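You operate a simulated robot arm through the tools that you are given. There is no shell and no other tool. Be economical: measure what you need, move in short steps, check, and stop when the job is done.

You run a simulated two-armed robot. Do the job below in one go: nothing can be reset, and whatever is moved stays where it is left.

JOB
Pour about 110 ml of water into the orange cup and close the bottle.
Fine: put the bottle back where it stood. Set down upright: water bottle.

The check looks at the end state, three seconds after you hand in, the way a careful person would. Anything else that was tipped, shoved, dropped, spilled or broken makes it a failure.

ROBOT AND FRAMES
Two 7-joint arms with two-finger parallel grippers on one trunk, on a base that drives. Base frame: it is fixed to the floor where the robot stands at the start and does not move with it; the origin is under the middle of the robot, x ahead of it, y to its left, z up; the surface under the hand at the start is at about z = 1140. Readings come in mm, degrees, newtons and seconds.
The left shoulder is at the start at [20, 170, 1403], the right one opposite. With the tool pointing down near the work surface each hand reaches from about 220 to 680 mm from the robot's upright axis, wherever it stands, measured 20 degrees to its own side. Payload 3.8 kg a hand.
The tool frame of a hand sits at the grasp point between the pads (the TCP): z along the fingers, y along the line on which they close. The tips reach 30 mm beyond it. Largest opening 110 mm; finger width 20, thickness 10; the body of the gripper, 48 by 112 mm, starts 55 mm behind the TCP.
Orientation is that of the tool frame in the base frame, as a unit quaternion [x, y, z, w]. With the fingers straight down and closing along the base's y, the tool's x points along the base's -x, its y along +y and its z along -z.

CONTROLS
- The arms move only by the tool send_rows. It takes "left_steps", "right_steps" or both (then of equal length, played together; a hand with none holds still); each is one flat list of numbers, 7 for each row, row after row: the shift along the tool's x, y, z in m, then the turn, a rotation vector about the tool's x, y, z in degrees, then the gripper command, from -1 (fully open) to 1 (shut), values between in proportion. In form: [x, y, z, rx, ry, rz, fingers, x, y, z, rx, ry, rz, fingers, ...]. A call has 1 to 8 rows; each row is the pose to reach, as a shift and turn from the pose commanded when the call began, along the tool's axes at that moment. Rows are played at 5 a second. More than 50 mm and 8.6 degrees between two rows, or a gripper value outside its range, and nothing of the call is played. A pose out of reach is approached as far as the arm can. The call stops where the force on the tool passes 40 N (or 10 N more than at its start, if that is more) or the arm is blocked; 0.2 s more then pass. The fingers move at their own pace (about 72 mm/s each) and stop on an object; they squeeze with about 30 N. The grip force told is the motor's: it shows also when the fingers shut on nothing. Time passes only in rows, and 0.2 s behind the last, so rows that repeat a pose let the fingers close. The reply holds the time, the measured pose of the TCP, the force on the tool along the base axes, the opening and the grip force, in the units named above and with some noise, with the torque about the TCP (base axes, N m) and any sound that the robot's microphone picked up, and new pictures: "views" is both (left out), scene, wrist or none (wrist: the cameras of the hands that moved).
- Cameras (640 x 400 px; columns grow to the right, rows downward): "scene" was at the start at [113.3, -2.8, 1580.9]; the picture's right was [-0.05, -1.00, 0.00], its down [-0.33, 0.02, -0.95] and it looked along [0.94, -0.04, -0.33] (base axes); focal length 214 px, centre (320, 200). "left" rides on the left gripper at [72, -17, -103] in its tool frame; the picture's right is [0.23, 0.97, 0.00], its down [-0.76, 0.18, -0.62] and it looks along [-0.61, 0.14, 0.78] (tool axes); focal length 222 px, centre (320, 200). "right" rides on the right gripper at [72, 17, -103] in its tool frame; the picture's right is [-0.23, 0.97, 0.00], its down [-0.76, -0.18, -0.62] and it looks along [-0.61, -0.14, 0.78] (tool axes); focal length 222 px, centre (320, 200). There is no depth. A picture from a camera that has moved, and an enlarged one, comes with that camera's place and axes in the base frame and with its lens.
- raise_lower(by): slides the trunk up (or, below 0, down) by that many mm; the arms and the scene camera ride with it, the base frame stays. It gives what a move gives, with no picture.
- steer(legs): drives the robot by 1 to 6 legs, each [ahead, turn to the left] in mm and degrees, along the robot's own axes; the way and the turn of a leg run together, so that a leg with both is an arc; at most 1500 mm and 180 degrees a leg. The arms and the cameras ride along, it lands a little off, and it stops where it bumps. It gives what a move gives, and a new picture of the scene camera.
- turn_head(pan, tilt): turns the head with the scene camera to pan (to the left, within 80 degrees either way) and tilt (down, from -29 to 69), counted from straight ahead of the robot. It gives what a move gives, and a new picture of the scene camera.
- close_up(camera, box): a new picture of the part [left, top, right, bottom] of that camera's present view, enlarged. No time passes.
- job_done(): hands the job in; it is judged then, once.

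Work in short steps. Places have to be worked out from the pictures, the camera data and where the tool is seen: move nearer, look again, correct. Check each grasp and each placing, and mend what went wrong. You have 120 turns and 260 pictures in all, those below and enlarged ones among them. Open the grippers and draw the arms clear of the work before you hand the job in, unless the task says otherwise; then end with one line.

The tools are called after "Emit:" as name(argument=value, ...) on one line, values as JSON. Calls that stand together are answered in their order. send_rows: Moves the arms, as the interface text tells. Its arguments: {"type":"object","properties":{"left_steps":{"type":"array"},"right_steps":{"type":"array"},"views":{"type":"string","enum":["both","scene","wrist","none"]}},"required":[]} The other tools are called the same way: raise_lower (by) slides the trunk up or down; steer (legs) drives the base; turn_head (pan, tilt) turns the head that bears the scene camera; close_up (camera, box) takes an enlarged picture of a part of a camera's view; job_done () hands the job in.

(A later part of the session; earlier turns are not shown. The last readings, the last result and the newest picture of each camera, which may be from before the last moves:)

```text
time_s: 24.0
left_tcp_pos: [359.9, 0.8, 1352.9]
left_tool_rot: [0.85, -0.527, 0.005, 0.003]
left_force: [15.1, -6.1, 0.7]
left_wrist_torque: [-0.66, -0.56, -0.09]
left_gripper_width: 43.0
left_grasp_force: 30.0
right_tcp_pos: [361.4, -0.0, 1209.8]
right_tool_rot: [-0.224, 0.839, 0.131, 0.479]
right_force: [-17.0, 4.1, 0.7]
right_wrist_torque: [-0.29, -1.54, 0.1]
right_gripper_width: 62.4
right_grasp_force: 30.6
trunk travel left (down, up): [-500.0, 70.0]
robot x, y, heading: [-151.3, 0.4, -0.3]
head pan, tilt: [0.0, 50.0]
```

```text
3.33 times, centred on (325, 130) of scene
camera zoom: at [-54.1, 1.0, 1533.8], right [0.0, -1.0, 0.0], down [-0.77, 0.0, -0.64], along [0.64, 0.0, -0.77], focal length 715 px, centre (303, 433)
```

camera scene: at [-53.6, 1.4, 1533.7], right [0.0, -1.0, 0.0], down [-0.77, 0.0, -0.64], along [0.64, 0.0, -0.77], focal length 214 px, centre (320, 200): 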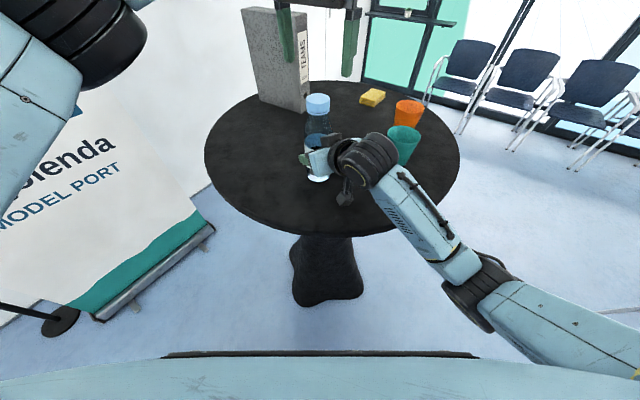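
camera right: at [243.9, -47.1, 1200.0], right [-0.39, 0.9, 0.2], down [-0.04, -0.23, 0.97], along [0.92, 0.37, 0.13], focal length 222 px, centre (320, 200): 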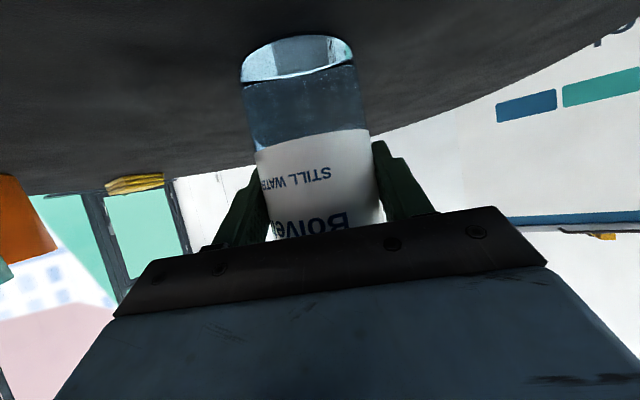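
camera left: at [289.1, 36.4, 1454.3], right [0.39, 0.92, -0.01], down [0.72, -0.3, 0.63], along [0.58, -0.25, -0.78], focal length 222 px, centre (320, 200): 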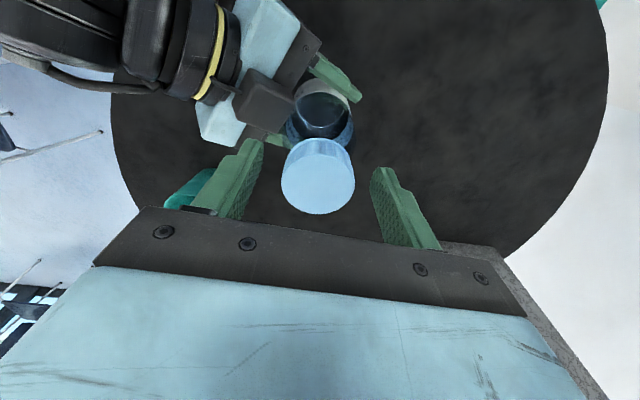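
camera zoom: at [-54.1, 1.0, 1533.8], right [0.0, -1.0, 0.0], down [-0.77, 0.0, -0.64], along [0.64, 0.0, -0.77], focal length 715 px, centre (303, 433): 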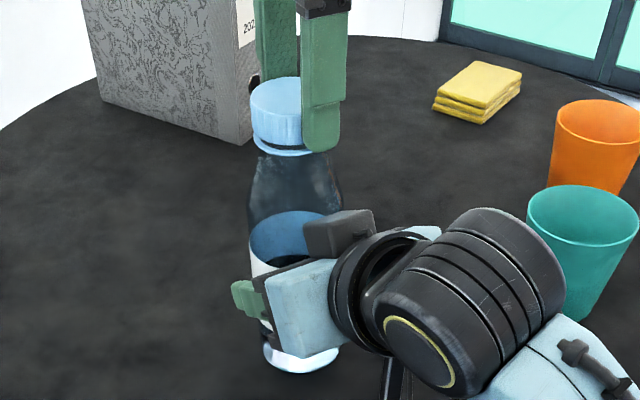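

Turned about 150° in total. The offset fits the cap sitting about 3 mm off the tool axis, so I keep turning with a circular correction.

Emit:
send_rows(left_steps=[0.0031, -0.0029, -0.0004, 0, 0, 0, 1, 0.0031, -0.0033, -0.0006, 0, 0, -8, 1, 0.003, -0.0038, -0.0008, 0, 0, -16, 1, 0.0028, -0.0042, -0.001, 0, 0, -24, 1, 0.0026, -0.0046, -0.0012, 0, 0, -32, 1, 0.0023, -0.005, -0.0014, 0, 0, -40, 1, 0.002, -0.0053, -0.0016, 0, 0, -48, 1, 0.0016, -0.0056, -0.0018, 0, 0, -56, 1], views="none")

Emit:
close_up(camera="scene", box=[270, 70, 380, 190])

```text
time_s: 25.8
left_tcp_pos: [366.2, 3.3, 1353.9]
left_tool_rot: [0.998, -0.067, 0.001, 0.004]
left_force: [-4.0, 1.4, -4.3]
left_wrist_torque: [0.24, 0.72, 0.01]
left_gripper_width: 43.0
left_grasp_force: 30.1
right_tcp_pos: [360.7, 0.6, 1210.1]
right_tool_rot: [-0.223, 0.838, 0.131, 0.48]
right_force: [3.8, -2.0, 1.5]
right_wrist_torque: [0.02, -0.14, 0.01]
right_gripper_width: 61.7
right_grasp_force: 29.7
trunk travel left (down, up): [-500.0, 70.0]
robot x, y, heading: [-151.2, 2.1, -0.3]
head pan, tilt: [0.0, 50.0]
```

```text
3.33 times, centred on (325, 130) of scene
camera zoom: at [-53.5, 1.3, 1533.7], right [0.0, -1.0, 0.0], down [-0.77, 0.0, -0.64], along [0.64, 0.0, -0.77], focal length 715 px, centre (303, 433)
```

zoom: 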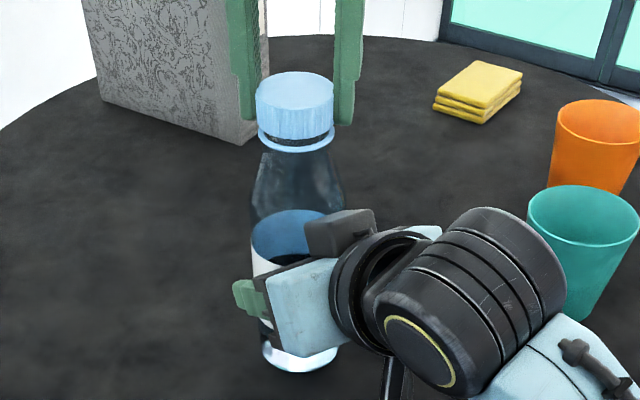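

The cap is visibly rising. Another 56°.

Emit:
send_rows(left_steps=[0, -0.0004, 0, 0, 0, -8, 1, -0.0002, -0.0008, 0, 0, 0, -16, 1, -0.0004, -0.0012, -0.0002, 0, 0, -24, 1, -0.0006, -0.0016, -0.0003, 0, 0, -32, 1, -0.0008, -0.002, -0.0004, 0, 0, -40, 1, -0.0011, -0.0024, -0.0006, 0, 0, -48, 1, -0.0014, -0.0027, -0.0008, 0, 0, -56, 1], views="none")

Emit:
close_up(camera="scene", box=[270, 70, 380, 190])

```text
time_s: 27.4
left_tcp_pos: [363.9, 3.7, 1357.1]
left_tool_rot: [0.913, 0.408, 0.0, 0.006]
left_force: [1.3, 4.6, -2.8]
left_wrist_torque: [0.06, -0.04, -0.02]
left_gripper_width: 42.9
left_grasp_force: 30.4
right_tcp_pos: [361.0, 1.5, 1208.8]
right_tool_rot: [-0.223, 0.839, 0.131, 0.478]
right_force: [-1.0, -4.6, -0.2]
right_wrist_torque: [0.57, -0.14, -0.03]
right_gripper_width: 61.4
right_grasp_force: 29.6
trunk travel left (down, up): [-500.0, 70.0]
robot x, y, heading: [-149.3, -2.3, 0.1]
head pan, tilt: [0.0, 50.0]
```

```text
3.33 times, centred on (325, 130) of scene
camera zoom: at [-53.6, 1.3, 1533.7], right [0.0, -1.0, 0.0], down [-0.77, 0.0, -0.64], along [0.64, 0.0, -0.77], focal length 715 px, centre (303, 433)
```

zoom: 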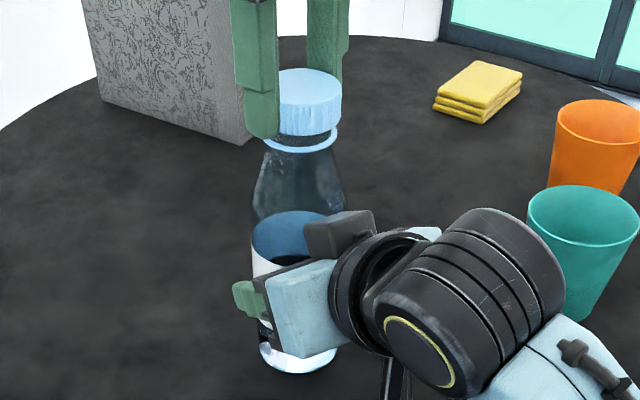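

Keeps rising, with torque near zero. Another 48° with lift.

Emit:
send_rows(left_steps=[0, -0.0004, -0.0003, 0, 0, -8, 1, -0.0001, -0.0008, -0.0006, 0, 0, -16, 1, -0.0003, -0.0012, -0.0009, 0, 0, -24, 1, -0.0005, -0.0016, -0.0012, 0, 0, -32, 1, -0.0008, -0.002, -0.0015, 0, 0, -40, 1, -0.0011, -0.0024, -0.0018, 0, 0, -48, 1], views="none")

Emit:
close_up(camera="scene", box=[270, 70, 380, 190])

```text
time_s: 28.8
left_tcp_pos: [363.6, 4.3, 1356.9]
left_tool_rot: [0.667, 0.745, -0.003, 0.004]
left_force: [-3.5, 5.5, -0.6]
left_wrist_torque: [0.11, 0.06, -0.09]
left_gripper_width: 43.1
left_grasp_force: 29.8
right_tcp_pos: [361.8, 1.6, 1209.0]
right_tool_rot: [-0.222, 0.839, 0.131, 0.48]
right_force: [2.2, -6.5, 0.7]
right_wrist_torque: [0.77, 0.37, 0.06]
right_gripper_width: 61.2
right_grasp_force: 29.7
trunk travel left (down, up): [-500.0, 70.0]
robot x, y, heading: [-150.3, 2.2, -0.0]
head pan, tilt: [0.0, 50.0]
```

```text
3.33 times, centred on (325, 130) of scene
camera zoom: at [-53.5, 1.2, 1533.7], right [0.0, -1.0, 0.0], down [-0.77, 0.0, -0.64], along [0.64, 0.0, -0.77], focal length 715 px, centre (303, 433)
```

zoom: 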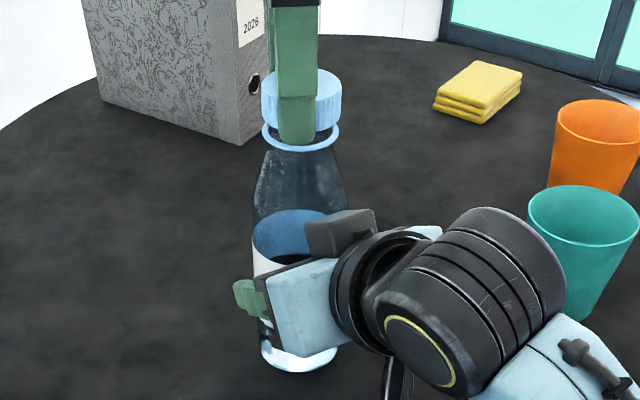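

312° turned. I try a gentle straight lift to see whether the cap is free.

Emit:
send_rows(left_steps=[0, 0, -0.002, 0, 0, 0, 1, 0, 0, -0.004, 0, 0, 0, 1, 0, 0, -0.006, 0, 0, 0, 1], views="none")

Emit:
close_up(camera="scene", box=[270, 70, 380, 190])

```text
time_s: 29.6
left_tcp_pos: [361.5, 5.5, 1363.7]
left_tool_rot: [0.668, 0.744, -0.002, 0.004]
left_force: [-4.4, 5.1, -4.1]
left_wrist_torque: [0.1, 0.03, -0.03]
left_gripper_width: 42.7
left_grasp_force: 30.3
right_tcp_pos: [361.5, 0.4, 1209.5]
right_tool_rot: [-0.222, 0.839, 0.13, 0.48]
right_force: [4.0, -5.8, 1.3]
right_wrist_torque: [0.67, 0.63, 0.02]
right_gripper_width: 61.6
right_grasp_force: 30.3
trunk travel left (down, up): [-500.0, 70.0]
robot x, y, heading: [-152.7, 0.7, -0.3]
head pan, tilt: [0.0, 50.0]
```

```text
3.33 times, centred on (325, 130) of scene
camera zoom: at [-53.5, 1.3, 1533.7], right [0.0, -1.0, 0.0], down [-0.77, 0.0, -0.64], along [0.64, 0.0, -0.77], focal length 715 px, centre (303, 433)
```

zoom: 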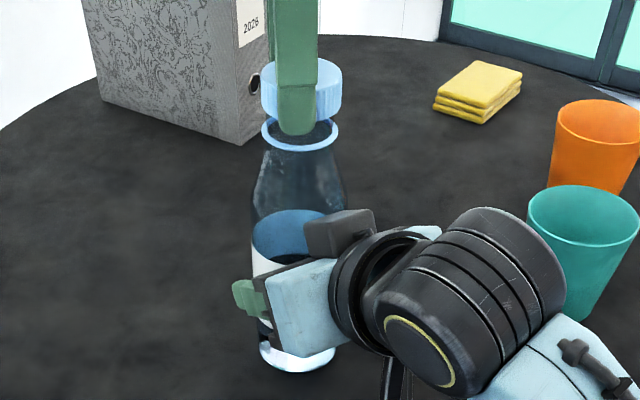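

The cap lifts freely. I raise it well clear.

Emit:
send_rows(left_steps=[0, 0, -0.006, 0, 0, 0, 1, 0, 0, -0.014, 0, 0, 0, 1, 0, 0, -0.03, 0, 0, 0, 1, 0, 0, -0.06, 0, 0, 0, 1, 0, 0, -0.08, 0, 0, 0, 1], views="scene")

Emit:
close_up(camera="scene", box=[270, 40, 380, 190])

```text
time_s: 30.8
left_tcp_pos: [362.7, 6.2, 1442.7]
left_tool_rot: [0.669, 0.744, -0.002, 0.005]
left_force: [0.1, 0.6, -0.9]
left_wrist_torque: [-0.01, 0.0, 0.01]
left_gripper_width: 42.9
left_grasp_force: 30.1
right_tcp_pos: [361.4, 1.4, 1210.1]
right_tool_rot: [-0.223, 0.839, 0.13, 0.479]
right_force: [0.0, -0.4, -2.0]
right_wrist_torque: [-0.01, -0.01, 0.0]
right_gripper_width: 61.4
right_grasp_force: 30.0
trunk travel left (down, up): [-500.0, 70.0]
robot x, y, heading: [-148.4, 0.5, -0.2]
head pan, tilt: [0.0, 50.0]
camera scene: at [-53.7, 1.1, 1533.7], right [0.0, -1.0, 0.0], down [-0.77, 0.0, -0.64], along [0.64, 0.0, -0.77], focal length 214 px, centre (320, 200)
```

scene: 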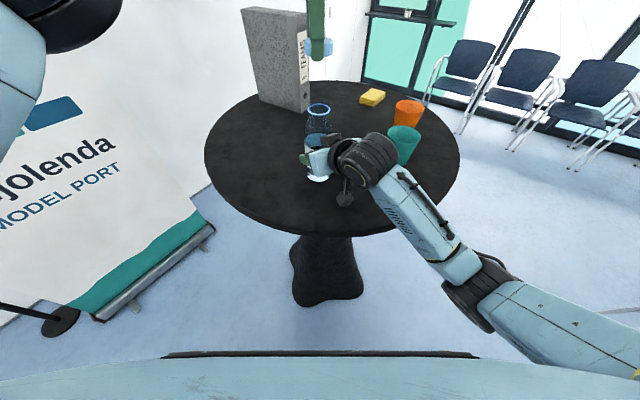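

```text
2.67 times, centred on (325, 115) of scene
camera zoom: at [-53.7, 1.1, 1533.7], right [0.0, -1.0, 0.0], down [-0.77, 0.0, -0.64], along [0.64, 0.0, -0.77], focal length 572 px, centre (307, 427)
```

zoom: 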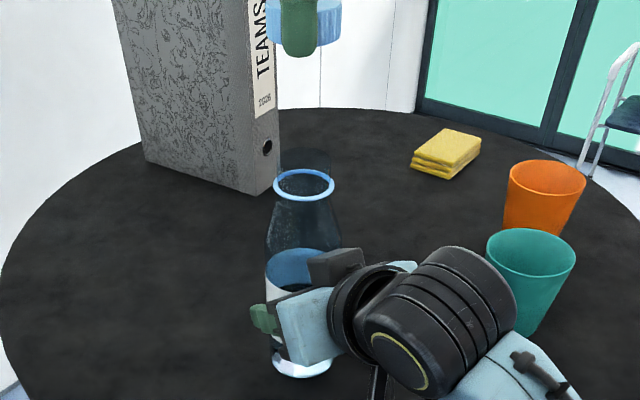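

Cap is off, and the water looks about 65 mm deep (≈195 ml). I move the left hand with the cap aside to +y, then lift the bottle 80 mm for a baseline weight.

Emit:
send_rows(left_steps=[0.04, 0.004, 0, 0, 0, 0, 1, 0.08, 0.008, 0, 0, 0, 0, 1, 0.119, 0.0126, 0, 0, 0, 0, 1, 0.119, 0.0126, 0, 0, 0, 0, 1, 0.119, 0.0126, 0, 0, 0, 0, 1, 0.119, 0.0126, 0, 0, 0, 0, 1, 0.119, 0.0126, 0, 0, 0, 0, 1, 0.119, 0.0126, 0, 0, 0, 0, 1], right_steps=[0, 0, 0, 0, 0, 0, 1, 0, 0, 0, 0, 0, 0, 1, -0.01, 0, -0.0058, 0, 0, 0, 1, -0.0225, 0, -0.013, 0, 0, 0, 1, -0.04, 0, -0.023, 0, 0, 0, 1, -0.0554, 0, -0.032, 0, 0, 0, 1, -0.0693, 0, -0.04, 0, 0, 0, 1, -0.0693, 0, -0.04, 0, 0, 0, 1], views="scene")

Emit:
close_up(camera="scene", box=[250, 60, 380, 180])

```text
time_s: 32.6
left_tcp_pos: [363.4, 125.5, 1440.9]
left_tool_rot: [0.669, 0.744, -0.001, 0.004]
left_force: [-0.2, -0.5, -0.1]
left_wrist_torque: [-0.01, -0.01, 0.01]
left_gripper_width: 43.1
left_grasp_force: 29.8
right_tcp_pos: [361.7, 1.9, 1288.2]
right_tool_rot: [-0.222, 0.839, 0.13, 0.48]
right_force: [0.1, 0.4, -3.3]
right_wrist_torque: [0.01, 0.02, 0.01]
right_gripper_width: 61.2
right_grasp_force: 30.0
trunk travel left (down, up): [-500.0, 70.0]
robot x, y, heading: [-154.0, -1.1, -0.1]
head pan, tilt: [0.0, 50.0]
camera scene: at [-53.6, 1.4, 1533.7], right [0.0, -1.0, 0.0], down [-0.77, 0.0, -0.64], along [0.64, 0.0, -0.77], focal length 214 px, centre (320, 200)
```

scene: 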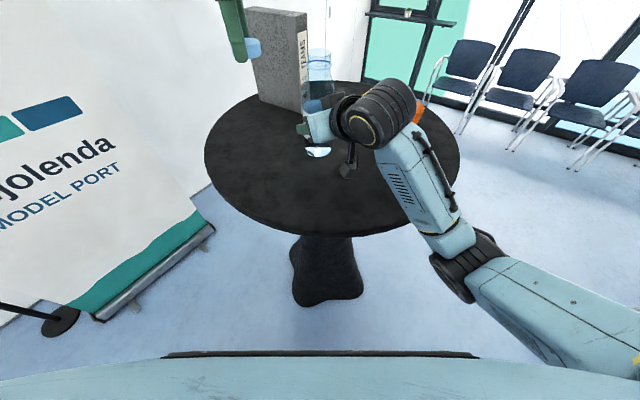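

```text
3.33 times, centred on (315, 120) of scene
camera zoom: at [-53.6, 1.4, 1533.7], right [0.0, -1.0, 0.0], down [-0.77, 0.0, -0.64], along [0.64, 0.0, -0.77], focal length 715 px, centre (337, 467)
```

zoom: 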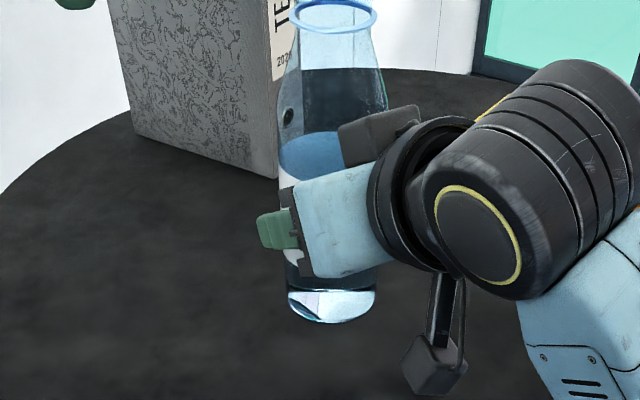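

Baseline sample is about 3.3 N. I retract the left hand toward the robot, raise the bottle, and start carrying it sideways.

Emit:
send_rows(left_steps=[0.008, -0.022, 0, 0, 0, 0, 1, 0.016, -0.044, 0, 0, 0, 0, 1, 0.024, -0.066, 0, 0, 0, 0, 1, 0.032, -0.088, 0, 0, 0, 0, 1, 0.04, -0.11, 0, 0, 0, 0, 1, 0.048, -0.132, 0, 0, 0, 0, 1, 0.056, -0.155, 0, 0, 0, 0, 1, 0.064, -0.177, 0, 0, 0, 0, 1], right_steps=[-0.013, 0, -0.0075, 0, 0, 0, 1, -0.026, 0, -0.015, 0, 0, 0, 1, -0.039, 0, -0.0225, 0, 0, 0, 1, -0.035, -0.012, -0.03, 0, 0, 0, 1, -0.029, -0.03, -0.04, 0, 0, 0, 1, -0.0215, -0.052, -0.053, 0, 0, 0, 1, -0.014, -0.074, -0.066, 0, 0, 0, 1, -0.006, -0.096, -0.079, 0, 0, 0, 1], views="none")

```text
time_s: 34.4
left_tcp_pos: [176.0, 169.2, 1442.2]
left_tool_rot: [0.668, 0.744, -0.001, 0.004]
left_force: [0.1, 0.5, 0.6]
left_wrist_torque: [0.01, -0.04, -0.04]
left_gripper_width: 43.1
left_grasp_force: 29.7
right_tcp_pos: [350.7, -115.0, 1334.6]
right_tool_rot: [-0.223, 0.838, 0.13, 0.481]
right_force: [0.6, 0.5, -2.3]
right_wrist_torque: [0.0, 0.0, -0.01]
right_gripper_width: 61.5
right_grasp_force: 29.8
trunk travel left (down, up): [-500.0, 70.0]
robot x, y, heading: [-153.1, -0.8, 0.1]
head pan, tilt: [0.0, 50.0]
```

Continuing to the right at constant height.

Emit:
send_rows(right_steps=[0.0075, -0.022, -0.013, 0, 0, 0, 1, 0.015, -0.045, -0.026, 0, 0, 0, 1, 0.0225, -0.067, -0.039, 0, 0, 0, 1, 0.03, -0.09, -0.052, 0, 0, 0, 1, 0.0375, -0.112, -0.065, 0, 0, 0, 1, 0.045, -0.135, -0.078, 0, 0, 0, 1, 0.0525, -0.157, -0.091, 0, 0, 0, 1, 0.06, -0.179, -0.104, 0, 0, 0, 1], views="none")

Emit:
steer(legs=[[120, 0]])

Emit:
turn_head(pan=-30, tilt=40)

```text
time_s: 36.2
left_tcp_pos: [177.6, 170.5, 1441.6]
left_tool_rot: [0.668, 0.744, -0.002, 0.005]
left_force: [0.1, -0.7, -0.4]
left_wrist_torque: [0.01, 0.01, -0.02]
left_gripper_width: 43.2
left_grasp_force: 30.3
right_tcp_pos: [338.0, -330.8, 1333.1]
right_tool_rot: [-0.223, 0.838, 0.131, 0.481]
right_force: [-0.6, 0.3, -1.4]
right_wrist_torque: [0.01, 0.02, 0.0]
right_gripper_width: 61.4
right_grasp_force: 30.0
trunk travel left (down, up): [-500.0, 70.0]
robot x, y, heading: [-150.5, 2.1, 0.0]
head pan, tilt: [0.0, 50.0]
```

```text
time_s: 37.5
left_tcp_pos: [298.4, 170.6, 1441.7]
left_tool_rot: [0.669, 0.743, -0.002, 0.004]
left_force: [0.8, 0.3, 0.1]
left_wrist_torque: [0.0, 0.01, 0.02]
left_gripper_width: 43.0
left_grasp_force: 29.6
right_tcp_pos: [458.8, -329.6, 1333.1]
right_tool_rot: [-0.223, 0.839, 0.13, 0.479]
right_force: [-0.1, -0.7, -2.3]
right_wrist_torque: [-0.01, 0.01, 0.0]
right_gripper_width: 61.6
right_grasp_force: 29.9
trunk travel left (down, up): [-500.0, 70.0]
robot x, y, heading: [-29.1, 2.4, -0.2]
head pan, tilt: [0.0, 50.0]
camera scene: at [66.5, 0.9, 1533.8], right [0.0, -1.0, 0.0], down [-0.77, 0.0, -0.64], along [0.64, 0.0, -0.77], focal length 214 px, centre (320, 200)
```

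scene: 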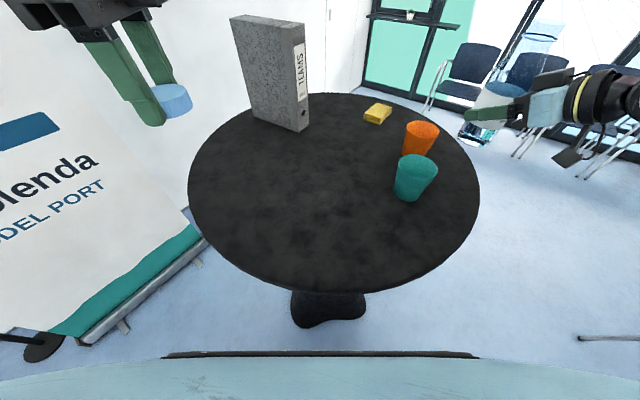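

```text
time_s: 38.4
left_tcp_pos: [298.4, 170.7, 1442.1]
left_tool_rot: [0.668, 0.744, -0.002, 0.005]
left_force: [-0.5, 0.5, 0.1]
left_wrist_torque: [0.0, -0.01, 0.01]
left_gripper_width: 43.1
left_grasp_force: 30.2
right_tcp_pos: [458.6, -329.6, 1333.3]
right_tool_rot: [-0.223, 0.839, 0.13, 0.48]
right_force: [-0.3, 0.0, -3.0]
right_wrist_torque: [-0.03, -0.01, 0.0]
right_gripper_width: 61.5
right_grasp_force: 29.5
trunk travel left (down, up): [-500.0, 70.0]
robot x, y, heading: [-36.2, 0.1, -0.3]
head pan, tilt: [-30.0, 40.0]
camera scene: at [63.2, -41.6, 1547.9], right [-0.5, -0.86, 0.0], down [-0.56, 0.32, -0.77], along [0.66, -0.38, -0.64], focal length 214 px, centre (320, 200)
```

scene: 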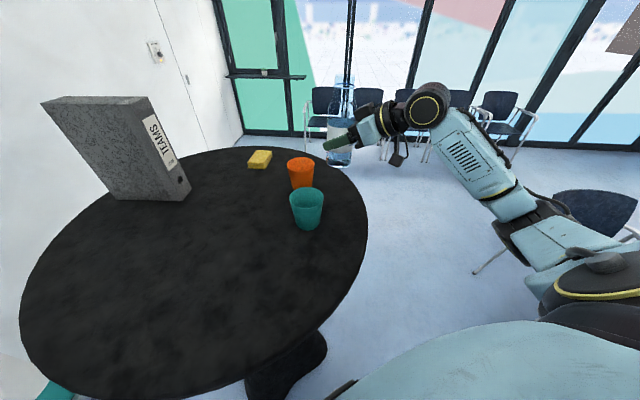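

Zooming in to refine the orange cup's position from here.

Emit:
close_up(camera="scene", box=[240, 130, 368, 210])

Emit:
close_up(camera="right", box=[0, 0, 640, 400])

```text
5.00 times, centred on (304, 170) of scene
camera zoom: at [63.2, -41.6, 1547.9], right [-0.5, -0.86, 0.0], down [-0.56, 0.32, -0.77], along [0.66, -0.38, -0.64], focal length 1072 px, centre (400, 350)
```

zoom: 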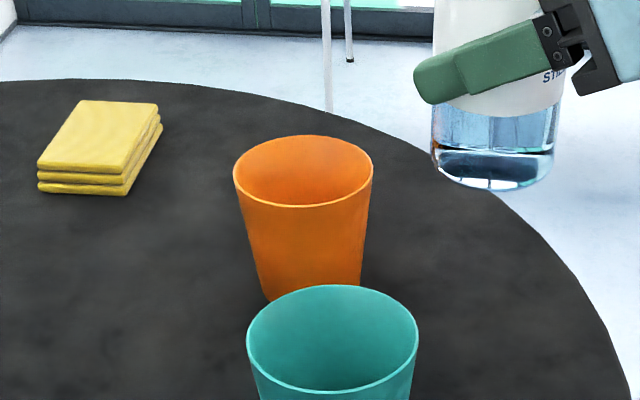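

```text
1.00 times, centred on (320, 200) of right (not enlarged: the box is as wide or as high as the picture)
camera zoom: at [341.1, -378.4, 1322.9], right [-0.39, 0.9, 0.2], down [-0.04, -0.23, 0.97], along [0.92, 0.37, 0.13], focal length 222 px, centre (320, 200)
```

zoom: 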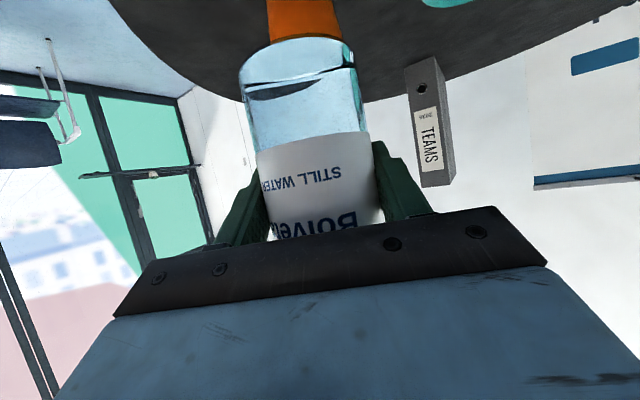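

Cup rim centre is about (571, -268), and the bottle is nearly in line with it along the hand heading. I tilt forward to 64° (before any flow) while lowering and backing 12 mm.

Emit:
send_rows(right_steps=[0.007, 0, 0.0023, 0, 8, 0, 1, 0.014, 0, 0.0047, 0, 16, 0, 1, 0.021, 0, 0.007, 0, 24, 0, 1, 0.028, 0, 0.0093, 0, 32, 0, 1, 0.035, 0, 0.0116, 0, 40, 0, 1, 0.042, 0, 0.014, 0, 48, 0, 1, 0.049, 0, 0.0163, 0, 56, 0, 1, 0.056, 0, 0.0186, 0, 64, 0, 1], views="both")

Emit:
close_up(camera="scene", box=[240, 100, 400, 200])

```text
time_s: 40.2
left_tcp_pos: [300.0, 170.5, 1442.1]
left_tool_rot: [0.668, 0.744, -0.002, 0.006]
left_force: [-0.7, -0.1, 0.2]
left_wrist_torque: [0.02, 0.02, 0.04]
left_gripper_width: 42.9
left_grasp_force: 29.8
right_tcp_pos: [447.8, -334.7, 1275.9]
right_tool_rot: [-0.257, 0.966, -0.008, -0.039]
right_force: [0.2, -0.3, -2.2]
right_wrist_torque: [0.0, -0.03, -0.01]
right_gripper_width: 61.1
right_grasp_force: 30.4
trunk travel left (down, up): [-500.0, 70.0]
robot x, y, heading: [-30.0, -3.6, -0.3]
head pan, tilt: [-30.0, 40.0]
camera scene: at [63.8, -41.3, 1547.9], right [-0.5, -0.86, 0.0], down [-0.56, 0.32, -0.77], along [0.66, -0.39, -0.64], focal length 214 px, centre (320, 200)
camera right: at [384.2, -353.0, 1384.1], right [-0.29, 0.96, -0.01], down [0.79, 0.25, 0.56], along [0.54, 0.15, -0.83], focal length 222 px, centre (320, 200)
```

scene: 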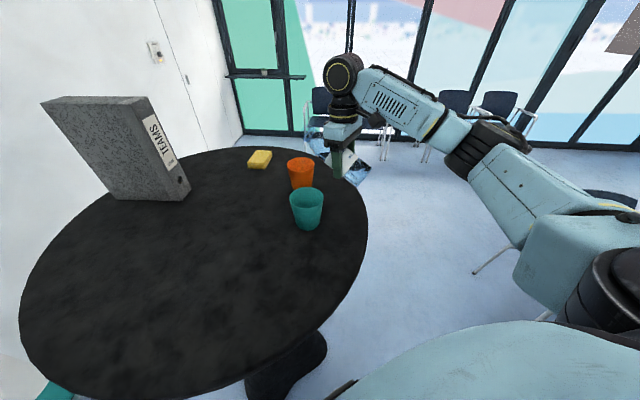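
right: 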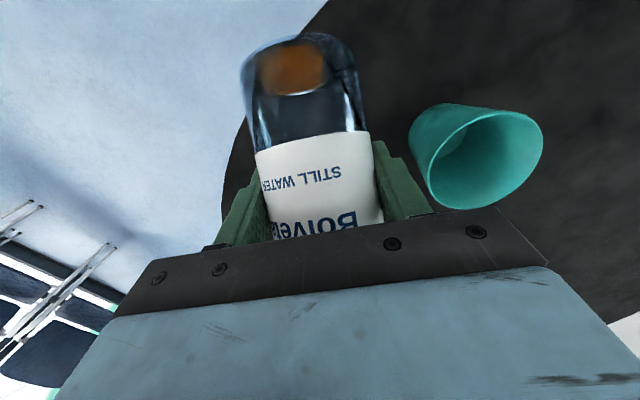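

```text
4.00 times, centred on (320, 150) of scene
camera zoom: at [63.8, -41.3, 1547.9], right [-0.5, -0.86, 0.0], down [-0.56, 0.32, -0.77], along [0.66, -0.39, -0.64], focal length 858 px, centre (320, 400)
```

zoom: 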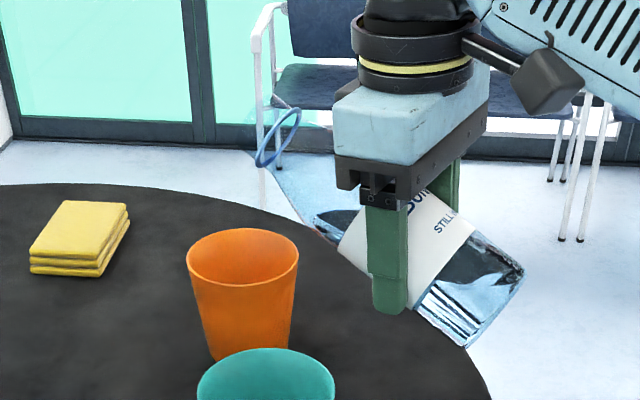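

Good setup. I continue to about 76° and check for flow.

Emit:
send_rows(right_steps=[0, 0, 0, 0, 4, 0, 1, 0, 0, 0, 0, 8, 0, 1, 0, 0, 0, 0, 12, 0, 1, 0, 0, 0, 0, 12, 0, 1, 0, 0, 0, 0, 12, 0, 1], views="none")

Emit:
close_up(camera="scene", box=[240, 100, 400, 200])

```text
time_s: 41.4
left_tcp_pos: [299.8, 169.6, 1441.6]
left_tool_rot: [0.669, 0.743, -0.001, 0.004]
left_force: [0.4, -0.1, -0.7]
left_wrist_torque: [0.0, 0.01, 0.0]
left_gripper_width: 42.9
left_grasp_force: 30.0
right_tcp_pos: [446.6, -336.1, 1275.7]
right_tool_rot: [-0.256, 0.956, -0.034, -0.137]
right_force: [0.4, -0.1, -2.4]
right_wrist_torque: [0.01, 0.02, -0.03]
right_gripper_width: 61.4
right_grasp_force: 30.3
trunk travel left (down, up): [-500.0, 70.0]
robot x, y, heading: [-26.5, 2.8, -0.6]
head pan, tilt: [-30.0, 40.0]
```

```text
4.00 times, centred on (320, 150) of scene
camera zoom: at [63.5, -41.7, 1547.9], right [-0.5, -0.86, 0.0], down [-0.56, 0.32, -0.77], along [0.66, -0.38, -0.64], focal length 858 px, centre (320, 400)
```

zoom: 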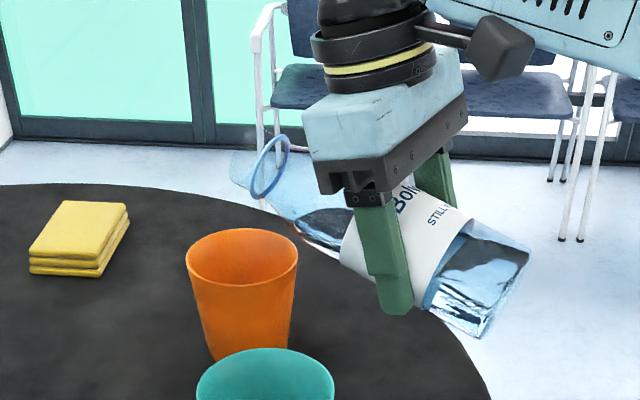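

No flow yet. The lip is slightly farther out than modelled, so I back 10 mm, lower 12 mm, and tilt to 80°.

Emit:
send_rows(right_steps=[0.003, -0.0015, 0.007, 0, 1, 0, 1, 0.0063, -0.003, 0.0143, 0, 2, 0, 1, 0.0063, -0.003, 0.0143, 0, 4, 0, 1, 0.0063, -0.003, 0.0143, 0, 4, 0, 1, 0.0063, -0.003, 0.0143, 0, 4, 0, 1], views="none")

Emit:
close_up(camera="scene", box=[240, 100, 400, 200])

```text
time_s: 42.6
left_tcp_pos: [299.5, 170.2, 1442.3]
left_tool_rot: [0.668, 0.744, -0.002, 0.005]
left_force: [-0.6, 0.9, -0.2]
left_wrist_torque: [-0.01, -0.02, -0.01]
left_gripper_width: 42.8
left_grasp_force: 30.0
right_tcp_pos: [439.8, -343.0, 1262.7]
right_tool_rot: [-0.255, 0.951, -0.043, -0.171]
right_force: [0.8, -0.1, -1.6]
right_wrist_torque: [-0.03, 0.0, 0.02]
right_gripper_width: 61.4
right_grasp_force: 30.2
trunk travel left (down, up): [-500.0, 70.0]
robot x, y, heading: [-30.5, -0.2, -0.1]
head pan, tilt: [-30.0, 40.0]
```

```text
4.00 times, centred on (320, 150) of scene
camera zoom: at [63.5, -41.6, 1547.9], right [-0.5, -0.86, 0.0], down [-0.56, 0.32, -0.77], along [0.66, -0.39, -0.64], focal length 858 px, centre (320, 400)
```

zoom: 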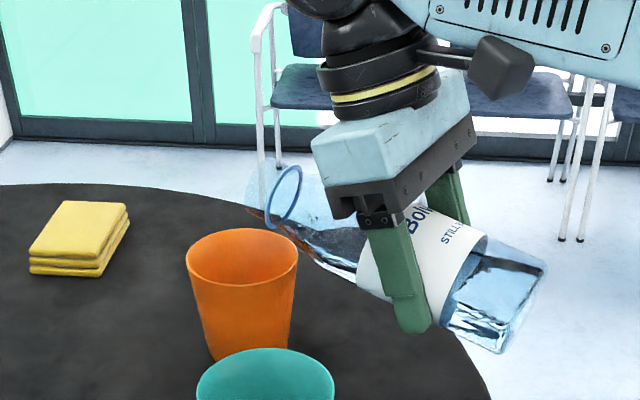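

Water has reached the neck and the lip is over the cup. I tilt 2° at a time.

Emit:
send_rows(right_steps=[0, 0, 0, 0, 1, 0, 1, 0, 0, 0, 0, 2, 0, 1, 0, 0, 0, 0, 2, 0, 1, 0, 0, 0, 0, 2, 0, 1, 0, 0, 0, 0, 2, 0, 1], views="none")

Emit:
close_up(camera="scene", box=[240, 100, 400, 200])

```text
time_s: 43.8
left_tcp_pos: [299.4, 169.3, 1441.3]
left_tool_rot: [0.669, 0.743, -0.002, 0.004]
left_force: [0.0, 0.5, -0.5]
left_wrist_torque: [0.01, 0.01, -0.02]
left_gripper_width: 42.8
left_grasp_force: 30.9
right_tcp_pos: [440.6, -342.7, 1262.9]
right_tool_rot: [-0.254, 0.947, -0.048, -0.188]
right_force: [0.2, 0.3, -1.8]
right_wrist_torque: [-0.02, -0.01, 0.0]
right_gripper_width: 61.5
right_grasp_force: 29.7
trunk travel left (down, up): [-500.0, 70.0]
robot x, y, heading: [-30.4, 0.4, -0.3]
head pan, tilt: [-30.0, 40.0]
```

```text
4.00 times, centred on (320, 150) of scene
camera zoom: at [63.4, -41.7, 1547.9], right [-0.5, -0.86, 0.0], down [-0.56, 0.32, -0.77], along [0.66, -0.38, -0.64], focal length 858 px, centre (320, 400)
```

zoom: 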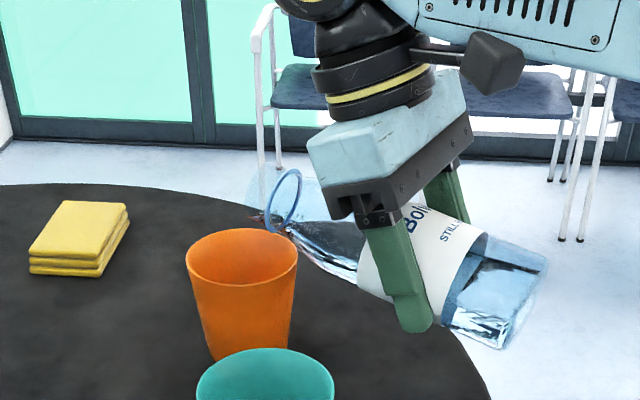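

Still no pouring. Another 2°.

Emit:
send_rows(right_steps=[0, 0, 0, 0, 1, 0, 1, 0, 0, 0, 0, 2, 0, 1, 0, 0, 0, 0, 2, 0, 1, 0, 0, 0, 0, 2, 0, 1, 0, 0, 0, 0, 2, 0, 1], views="none")

Emit:
close_up(camera="scene", box=[260, 120, 350, 190])

```text
time_s: 45.0
left_tcp_pos: [298.8, 168.7, 1441.7]
left_tool_rot: [0.668, 0.744, -0.002, 0.004]
left_force: [0.9, 0.7, 0.1]
left_wrist_torque: [0.0, 0.03, 0.0]
left_gripper_width: 43.0
left_grasp_force: 30.0
right_tcp_pos: [439.5, -343.9, 1263.2]
right_tool_rot: [-0.253, 0.944, -0.053, -0.205]
right_force: [-0.3, -0.7, -1.7]
right_wrist_torque: [-0.03, 0.02, 0.01]
right_gripper_width: 61.5
right_grasp_force: 29.8
trunk travel left (down, up): [-500.0, 70.0]
robot x, y, heading: [-29.4, 2.6, -0.2]
head pan, tilt: [-30.0, 40.0]
```

```text
5.71 times, centred on (305, 155) of scene
camera zoom: at [63.4, -41.7, 1547.9], right [-0.5, -0.86, 0.0], down [-0.56, 0.32, -0.77], along [0.66, -0.38, -0.64], focal length 1226 px, centre (406, 457)
```

zoom: 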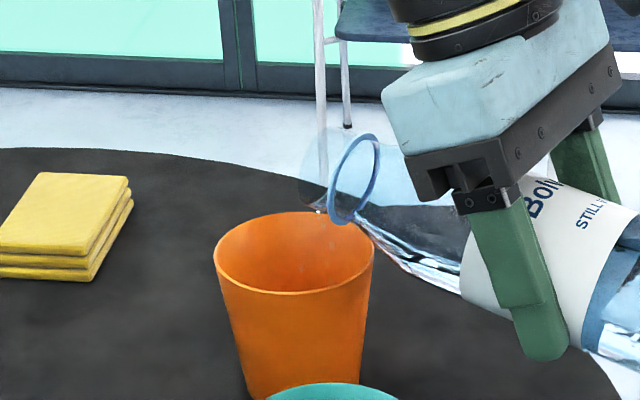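

Faint droplets are falling inside the cup. I add 1.5° and hold.

Emit:
send_rows(right_steps=[0, 0, 0, 0, 0.8, 0, 1, 0, 0, 0, 0, 1.5, 0, 1, 0, 0, 0, 0, 1.5, 0, 1, 0, 0, 0, 0, 1.5, 0, 1, 0, 0, 0, 0, 1.5, 0, 1, 0, 0, 0, 0, 1.5, 0, 1, 0, 0, 0, 0, 1.5, 0, 1], views="none")

Emit:
close_up(camera="scene", box=[260, 120, 350, 190])

```text
time_s: 46.6
left_tcp_pos: [299.5, 170.9, 1442.2]
left_tool_rot: [0.669, 0.743, -0.002, 0.004]
left_force: [-0.1, -0.9, -0.5]
left_wrist_torque: [-0.02, -0.02, 0.02]
left_gripper_width: 42.9
left_grasp_force: 29.9
right_tcp_pos: [440.9, -343.2, 1262.8]
right_tool_rot: [-0.252, 0.941, -0.056, -0.218]
right_force: [0.0, 0.4, -3.0]
right_wrist_torque: [-0.03, 0.07, -0.02]
right_gripper_width: 61.8
right_grasp_force: 30.3
trunk travel left (down, up): [-500.0, 70.0]
robot x, y, heading: [-35.1, 3.4, -0.1]
head pan, tilt: [-30.0, 40.0]
```

```text
5.71 times, centred on (305, 155) of scene
camera zoom: at [63.4, -41.7, 1547.9], right [-0.5, -0.86, 0.0], down [-0.56, 0.32, -0.77], along [0.66, -0.38, -0.64], focal length 1226 px, centre (406, 457)
```

zoom: 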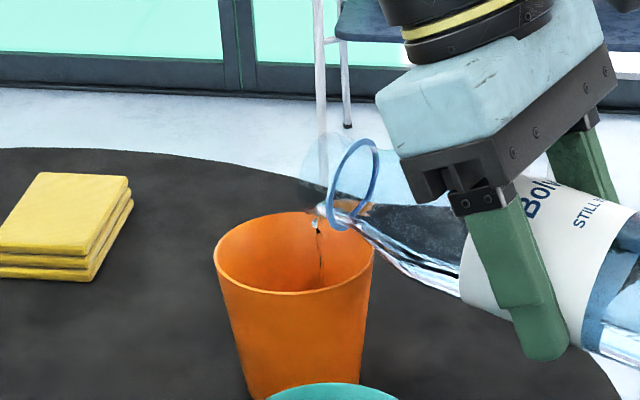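

A thin stream falls into the cup's centre. I hold and let it flow.

Emit:
send_rows(right_steps=[0, 0, 0, 0, 0, 0, 1, 0, 0, 0, 0, 0, 0, 1, 0, 0, 0, 0, 0, 0, 1, 0, 0, 0, 0, 0, 0, 1, 0, 0, 0, 0, 0, 0, 1, 0, 0, 0, 0, 0, 0, 1, 0, 0, 0, 0, 0, 0, 1, 0, 0, 0, 0, 0, 0, 1], views="none")

Emit:
close_up(camera="scene", box=[260, 120, 350, 190])

```text
time_s: 48.4
left_tcp_pos: [300.2, 170.1, 1441.9]
left_tool_rot: [0.668, 0.744, -0.002, 0.004]
left_force: [0.7, 0.3, -1.4]
left_wrist_torque: [0.0, 0.0, 0.01]
left_gripper_width: 43.1
left_grasp_force: 30.2
right_tcp_pos: [440.4, -343.7, 1263.3]
right_tool_rot: [-0.252, 0.941, -0.056, -0.217]
right_force: [-0.4, -0.4, -1.7]
right_wrist_torque: [-0.04, 0.03, -0.02]
right_gripper_width: 61.2
right_grasp_force: 29.7
trunk travel left (down, up): [-500.0, 70.0]
robot x, y, heading: [-30.9, 0.2, 0.0]
head pan, tilt: [-30.0, 40.0]
```

```text
5.71 times, centred on (305, 155) of scene
camera zoom: at [63.4, -41.7, 1547.9], right [-0.5, -0.86, 0.0], down [-0.56, 0.32, -0.77], along [0.66, -0.38, -0.64], focal length 1226 px, centre (406, 457)
```

zoom: 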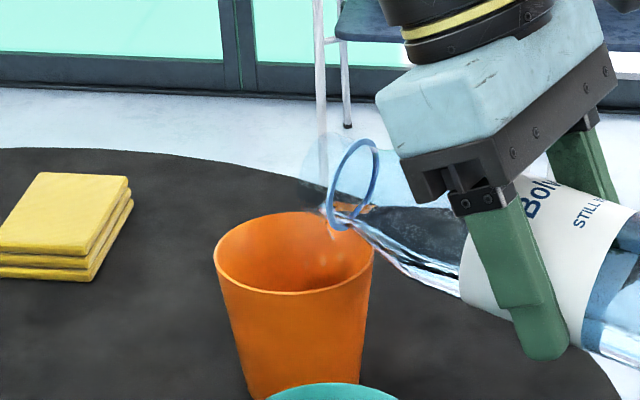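

Flow stopped at this angle. Next 2°.

Emit:
send_rows(right_steps=[0, 0, 0, 0, 1, 0, 1, 0, 0, 0, 0, 2, 0, 1, 0, 0, 0, 0, 2, 0, 1, 0, 0, 0, 0, 2, 0, 1, 0, 0, 0, 0, 2, 0, 1, 0, 0, 0, 0, 2, 0, 1, 0, 0, 0, 0, 2, 0, 1, 0, 0, 0, 0, 2, 0, 1], views="none")

Emit:
close_up(camera="scene", box=[260, 120, 350, 190])

```text
time_s: 50.2
left_tcp_pos: [299.5, 169.9, 1441.7]
left_tool_rot: [0.668, 0.744, -0.002, 0.004]
left_force: [-0.6, 0.7, 0.6]
left_wrist_torque: [-0.04, 0.0, -0.01]
left_gripper_width: 43.0
left_grasp_force: 30.3
right_tcp_pos: [439.2, -343.8, 1262.1]
right_tool_rot: [-0.251, 0.938, -0.061, -0.233]
right_force: [0.3, 0.6, -1.4]
right_wrist_torque: [-0.02, 0.04, -0.01]
right_gripper_width: 61.2
right_grasp_force: 30.2
trunk travel left (down, up): [-500.0, 70.0]
robot x, y, heading: [-28.1, 1.4, -0.2]
head pan, tilt: [-30.0, 40.0]
```

```text
5.71 times, centred on (305, 155) of scene
camera zoom: at [63.4, -41.7, 1547.9], right [-0.5, -0.86, 0.0], down [-0.56, 0.32, -0.77], along [0.66, -0.38, -0.64], focal length 1226 px, centre (406, 457)
```

zoom: 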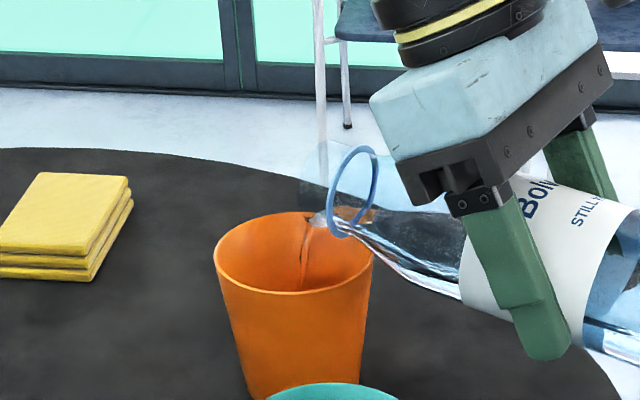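

Streaming again. I hold here.

Emit:
send_rows(right_steps=[0, 0, 0, 0, 0, 0, 1, 0, 0, 0, 0, 0, 0, 1, 0, 0, 0, 0, 0, 0, 1, 0, 0, 0, 0, 0, 0, 1, 0, 0, 0, 0, 0, 0, 1, 0, 0, 0, 0, 0, 0, 1, 0, 0, 0, 0, 0, 0, 1, 0, 0, 0, 0, 0, 0, 1], views="wrist")

Emit:
close_up(camera="scene", box=[260, 120, 350, 190])

```text
time_s: 52.0
left_tcp_pos: [298.8, 169.6, 1441.9]
left_tool_rot: [0.668, 0.744, -0.001, 0.003]
left_force: [0.3, 0.1, -0.1]
left_wrist_torque: [-0.02, -0.02, 0.03]
left_gripper_width: 43.0
left_grasp_force: 30.1
right_tcp_pos: [438.8, -343.4, 1262.4]
right_tool_rot: [-0.251, 0.938, -0.06, -0.233]
right_force: [0.5, -0.4, -1.6]
right_wrist_torque: [-0.01, 0.05, 0.04]
right_gripper_width: 61.2
right_grasp_force: 30.0
trunk travel left (down, up): [-500.0, 70.0]
robot x, y, heading: [-30.5, -1.6, -0.2]
head pan, tilt: [-30.0, 40.0]
camera right: at [418.9, -337.5, 1389.1], right [-0.31, 0.94, -0.1], down [0.93, 0.33, 0.19], along [0.22, -0.03, -0.98], focal length 222 px, centre (320, 200)
```

right: 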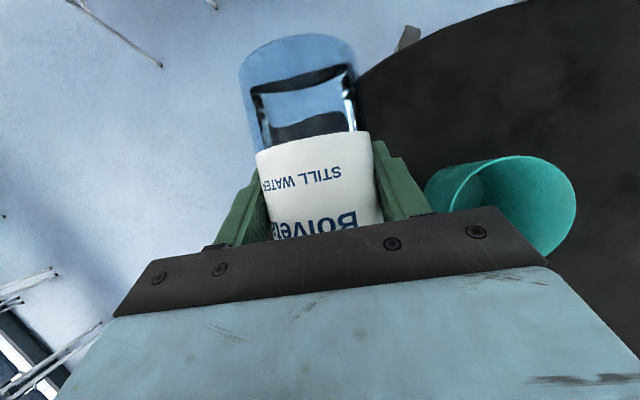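

```text
5.71 times, centred on (305, 155) of scene
camera zoom: at [63.4, -41.7, 1547.9], right [-0.5, -0.86, 0.0], down [-0.56, 0.32, -0.77], along [0.66, -0.38, -0.64], focal length 1226 px, centre (406, 457)
```

zoom: 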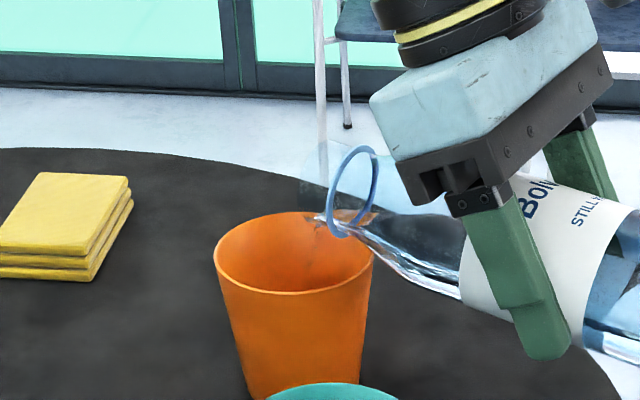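

Flow subsiding at 87.5°. By cup geometry, 110 ml is about 36 mm deep, where the surface just becomes visible over the near rim from here. I add 1.5°.

Emit:
send_rows(right_steps=[0, 0, 0, 0, 0.8, 0, 1, 0, 0, 0, 0, 1.5, 0, 1, 0, 0, 0, 0, 1.5, 0, 1, 0, 0, 0, 0, 1.5, 0, 1, 0, 0, 0, 0, 1.5, 0, 1, 0, 0, 0, 0, 1.5, 0, 1, 0, 0, 0, 0, 1.5, 0, 1, 0, 0, 0, 0, 1.5, 0, 1], views="none")

Emit:
send_rows(right_steps=[0, 0, 0, 0, 0, 0, 1, 0, 0, 0, 0, 0, 0, 1, 0, 0, 0, 0, 0, 0, 1, 0, 0, 0, 0, 0, 0, 1, 0, 0, 0, 0, 0, 0, 1, 0, 0, 0, 0, 0, 0, 1, 0, 0, 0, 0, 0, 0, 1, 0, 0, 0, 0, 0, 0, 1], views="none")

Emit:
close_up(camera="scene", box=[260, 120, 350, 190])

```text
time_s: 53.8
left_tcp_pos: [298.7, 169.6, 1441.2]
left_tool_rot: [0.669, 0.744, -0.002, 0.005]
left_force: [-0.6, 0.3, -0.8]
left_wrist_torque: [0.04, 0.01, -0.01]
left_gripper_width: 43.0
left_grasp_force: 29.9
right_tcp_pos: [439.2, -343.1, 1263.3]
right_tool_rot: [-0.251, 0.934, -0.064, -0.245]
right_force: [0.7, -0.5, -1.8]
right_wrist_torque: [0.02, 0.0, 0.01]
right_gripper_width: 61.3
right_grasp_force: 29.8
trunk travel left (down, up): [-500.0, 70.0]
robot x, y, heading: [-32.2, -2.9, 0.1]
head pan, tilt: [-30.0, 40.0]
```

```text
time_s: 55.6
left_tcp_pos: [299.6, 170.4, 1440.8]
left_tool_rot: [0.668, 0.744, -0.002, 0.005]
left_force: [-0.1, -0.2, -0.8]
left_wrist_torque: [-0.01, 0.02, 0.01]
left_gripper_width: 42.8
left_grasp_force: 30.1
right_tcp_pos: [440.2, -342.6, 1263.6]
right_tool_rot: [-0.25, 0.934, -0.064, -0.246]
right_force: [0.2, -0.6, -1.5]
right_wrist_torque: [-0.03, 0.02, 0.0]
right_gripper_width: 61.4
right_grasp_force: 30.1
trunk travel left (down, up): [-500.0, 70.0]
robot x, y, heading: [-31.0, 1.7, -0.0]
head pan, tilt: [-30.0, 40.0]
```

```text
5.71 times, centred on (305, 155) of scene
camera zoom: at [63.4, -41.7, 1547.9], right [-0.5, -0.86, 0.0], down [-0.56, 0.32, -0.77], along [0.66, -0.38, -0.64], focal length 1226 px, centre (406, 457)
```

zoom: 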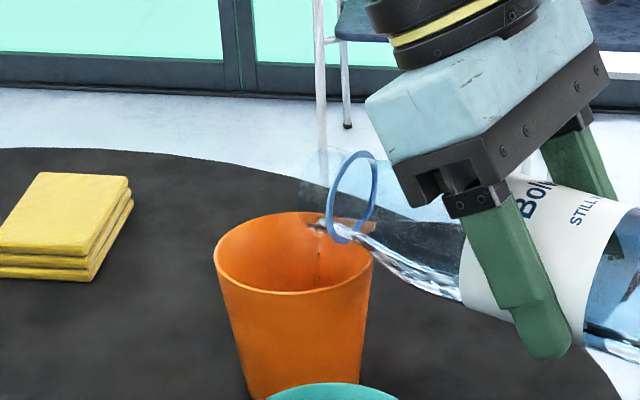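

Only a trickle now and the model says about 100 ml may be out. I tilt back to check the levels.

Emit:
send_rows(right_steps=[0, 0, 0, 0, -8, 0, 1, 0, 0, 0, 0, -16, 0, 1, 0, 0, 0, 0, -24, 0, 1, 0, 0, 0, 0, -32, 0, 1, 0, 0, 0, 0, -40, 0, 1, 0, 0, 0, 0, -48, 0, 1, 0, 0, 0, 0, -56, 0, 1, 0, 0, 0, 0, -64, 0, 1], views="none")

Emit:
send_rows(right_steps=[0, 0, 0, 0, -8, 0, 1, 0, 0, 0, 0, -16, 0, 1, 0, 0, 0, 0, -25, 0, 1, 0, 0, 0, 0, -25, 0, 1, 0, 0, 0, 0, -25, 0, 1, 0, 0, 0, 0, -25, 0, 1], views="both")

Emit:
close_up(camera="scene", box=[255, 80, 383, 200])

```text
time_s: 57.4
left_tcp_pos: [298.2, 169.0, 1441.7]
left_tool_rot: [0.669, 0.743, -0.002, 0.005]
left_force: [-0.3, -0.3, -0.1]
left_wrist_torque: [0.0, -0.01, -0.01]
left_gripper_width: 42.9
left_grasp_force: 29.8
right_tcp_pos: [439.0, -343.6, 1262.3]
right_tool_rot: [-0.245, 0.923, 0.079, 0.287]
right_force: [-0.6, -0.2, -2.2]
right_wrist_torque: [0.04, -0.02, -0.01]
right_gripper_width: 61.2
right_grasp_force: 30.1
trunk travel left (down, up): [-500.0, 70.0]
robot x, y, heading: [-32.4, -2.3, -0.2]
head pan, tilt: [-30.0, 40.0]
```

```text
refused: row 3 steps farther than a row can; nothing moved
```

```text
3.33 times, centred on (319, 140) of scene
camera zoom: at [62.5, -42.1, 1548.0], right [-0.5, -0.86, 0.0], down [-0.56, 0.32, -0.77], along [0.66, -0.38, -0.64], focal length 715 px, centre (323, 400)
```

zoom: 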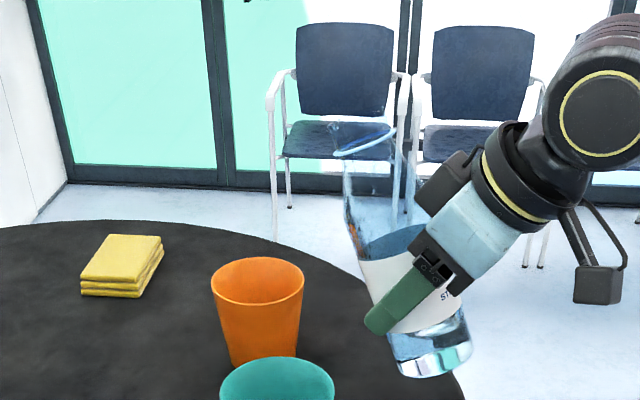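

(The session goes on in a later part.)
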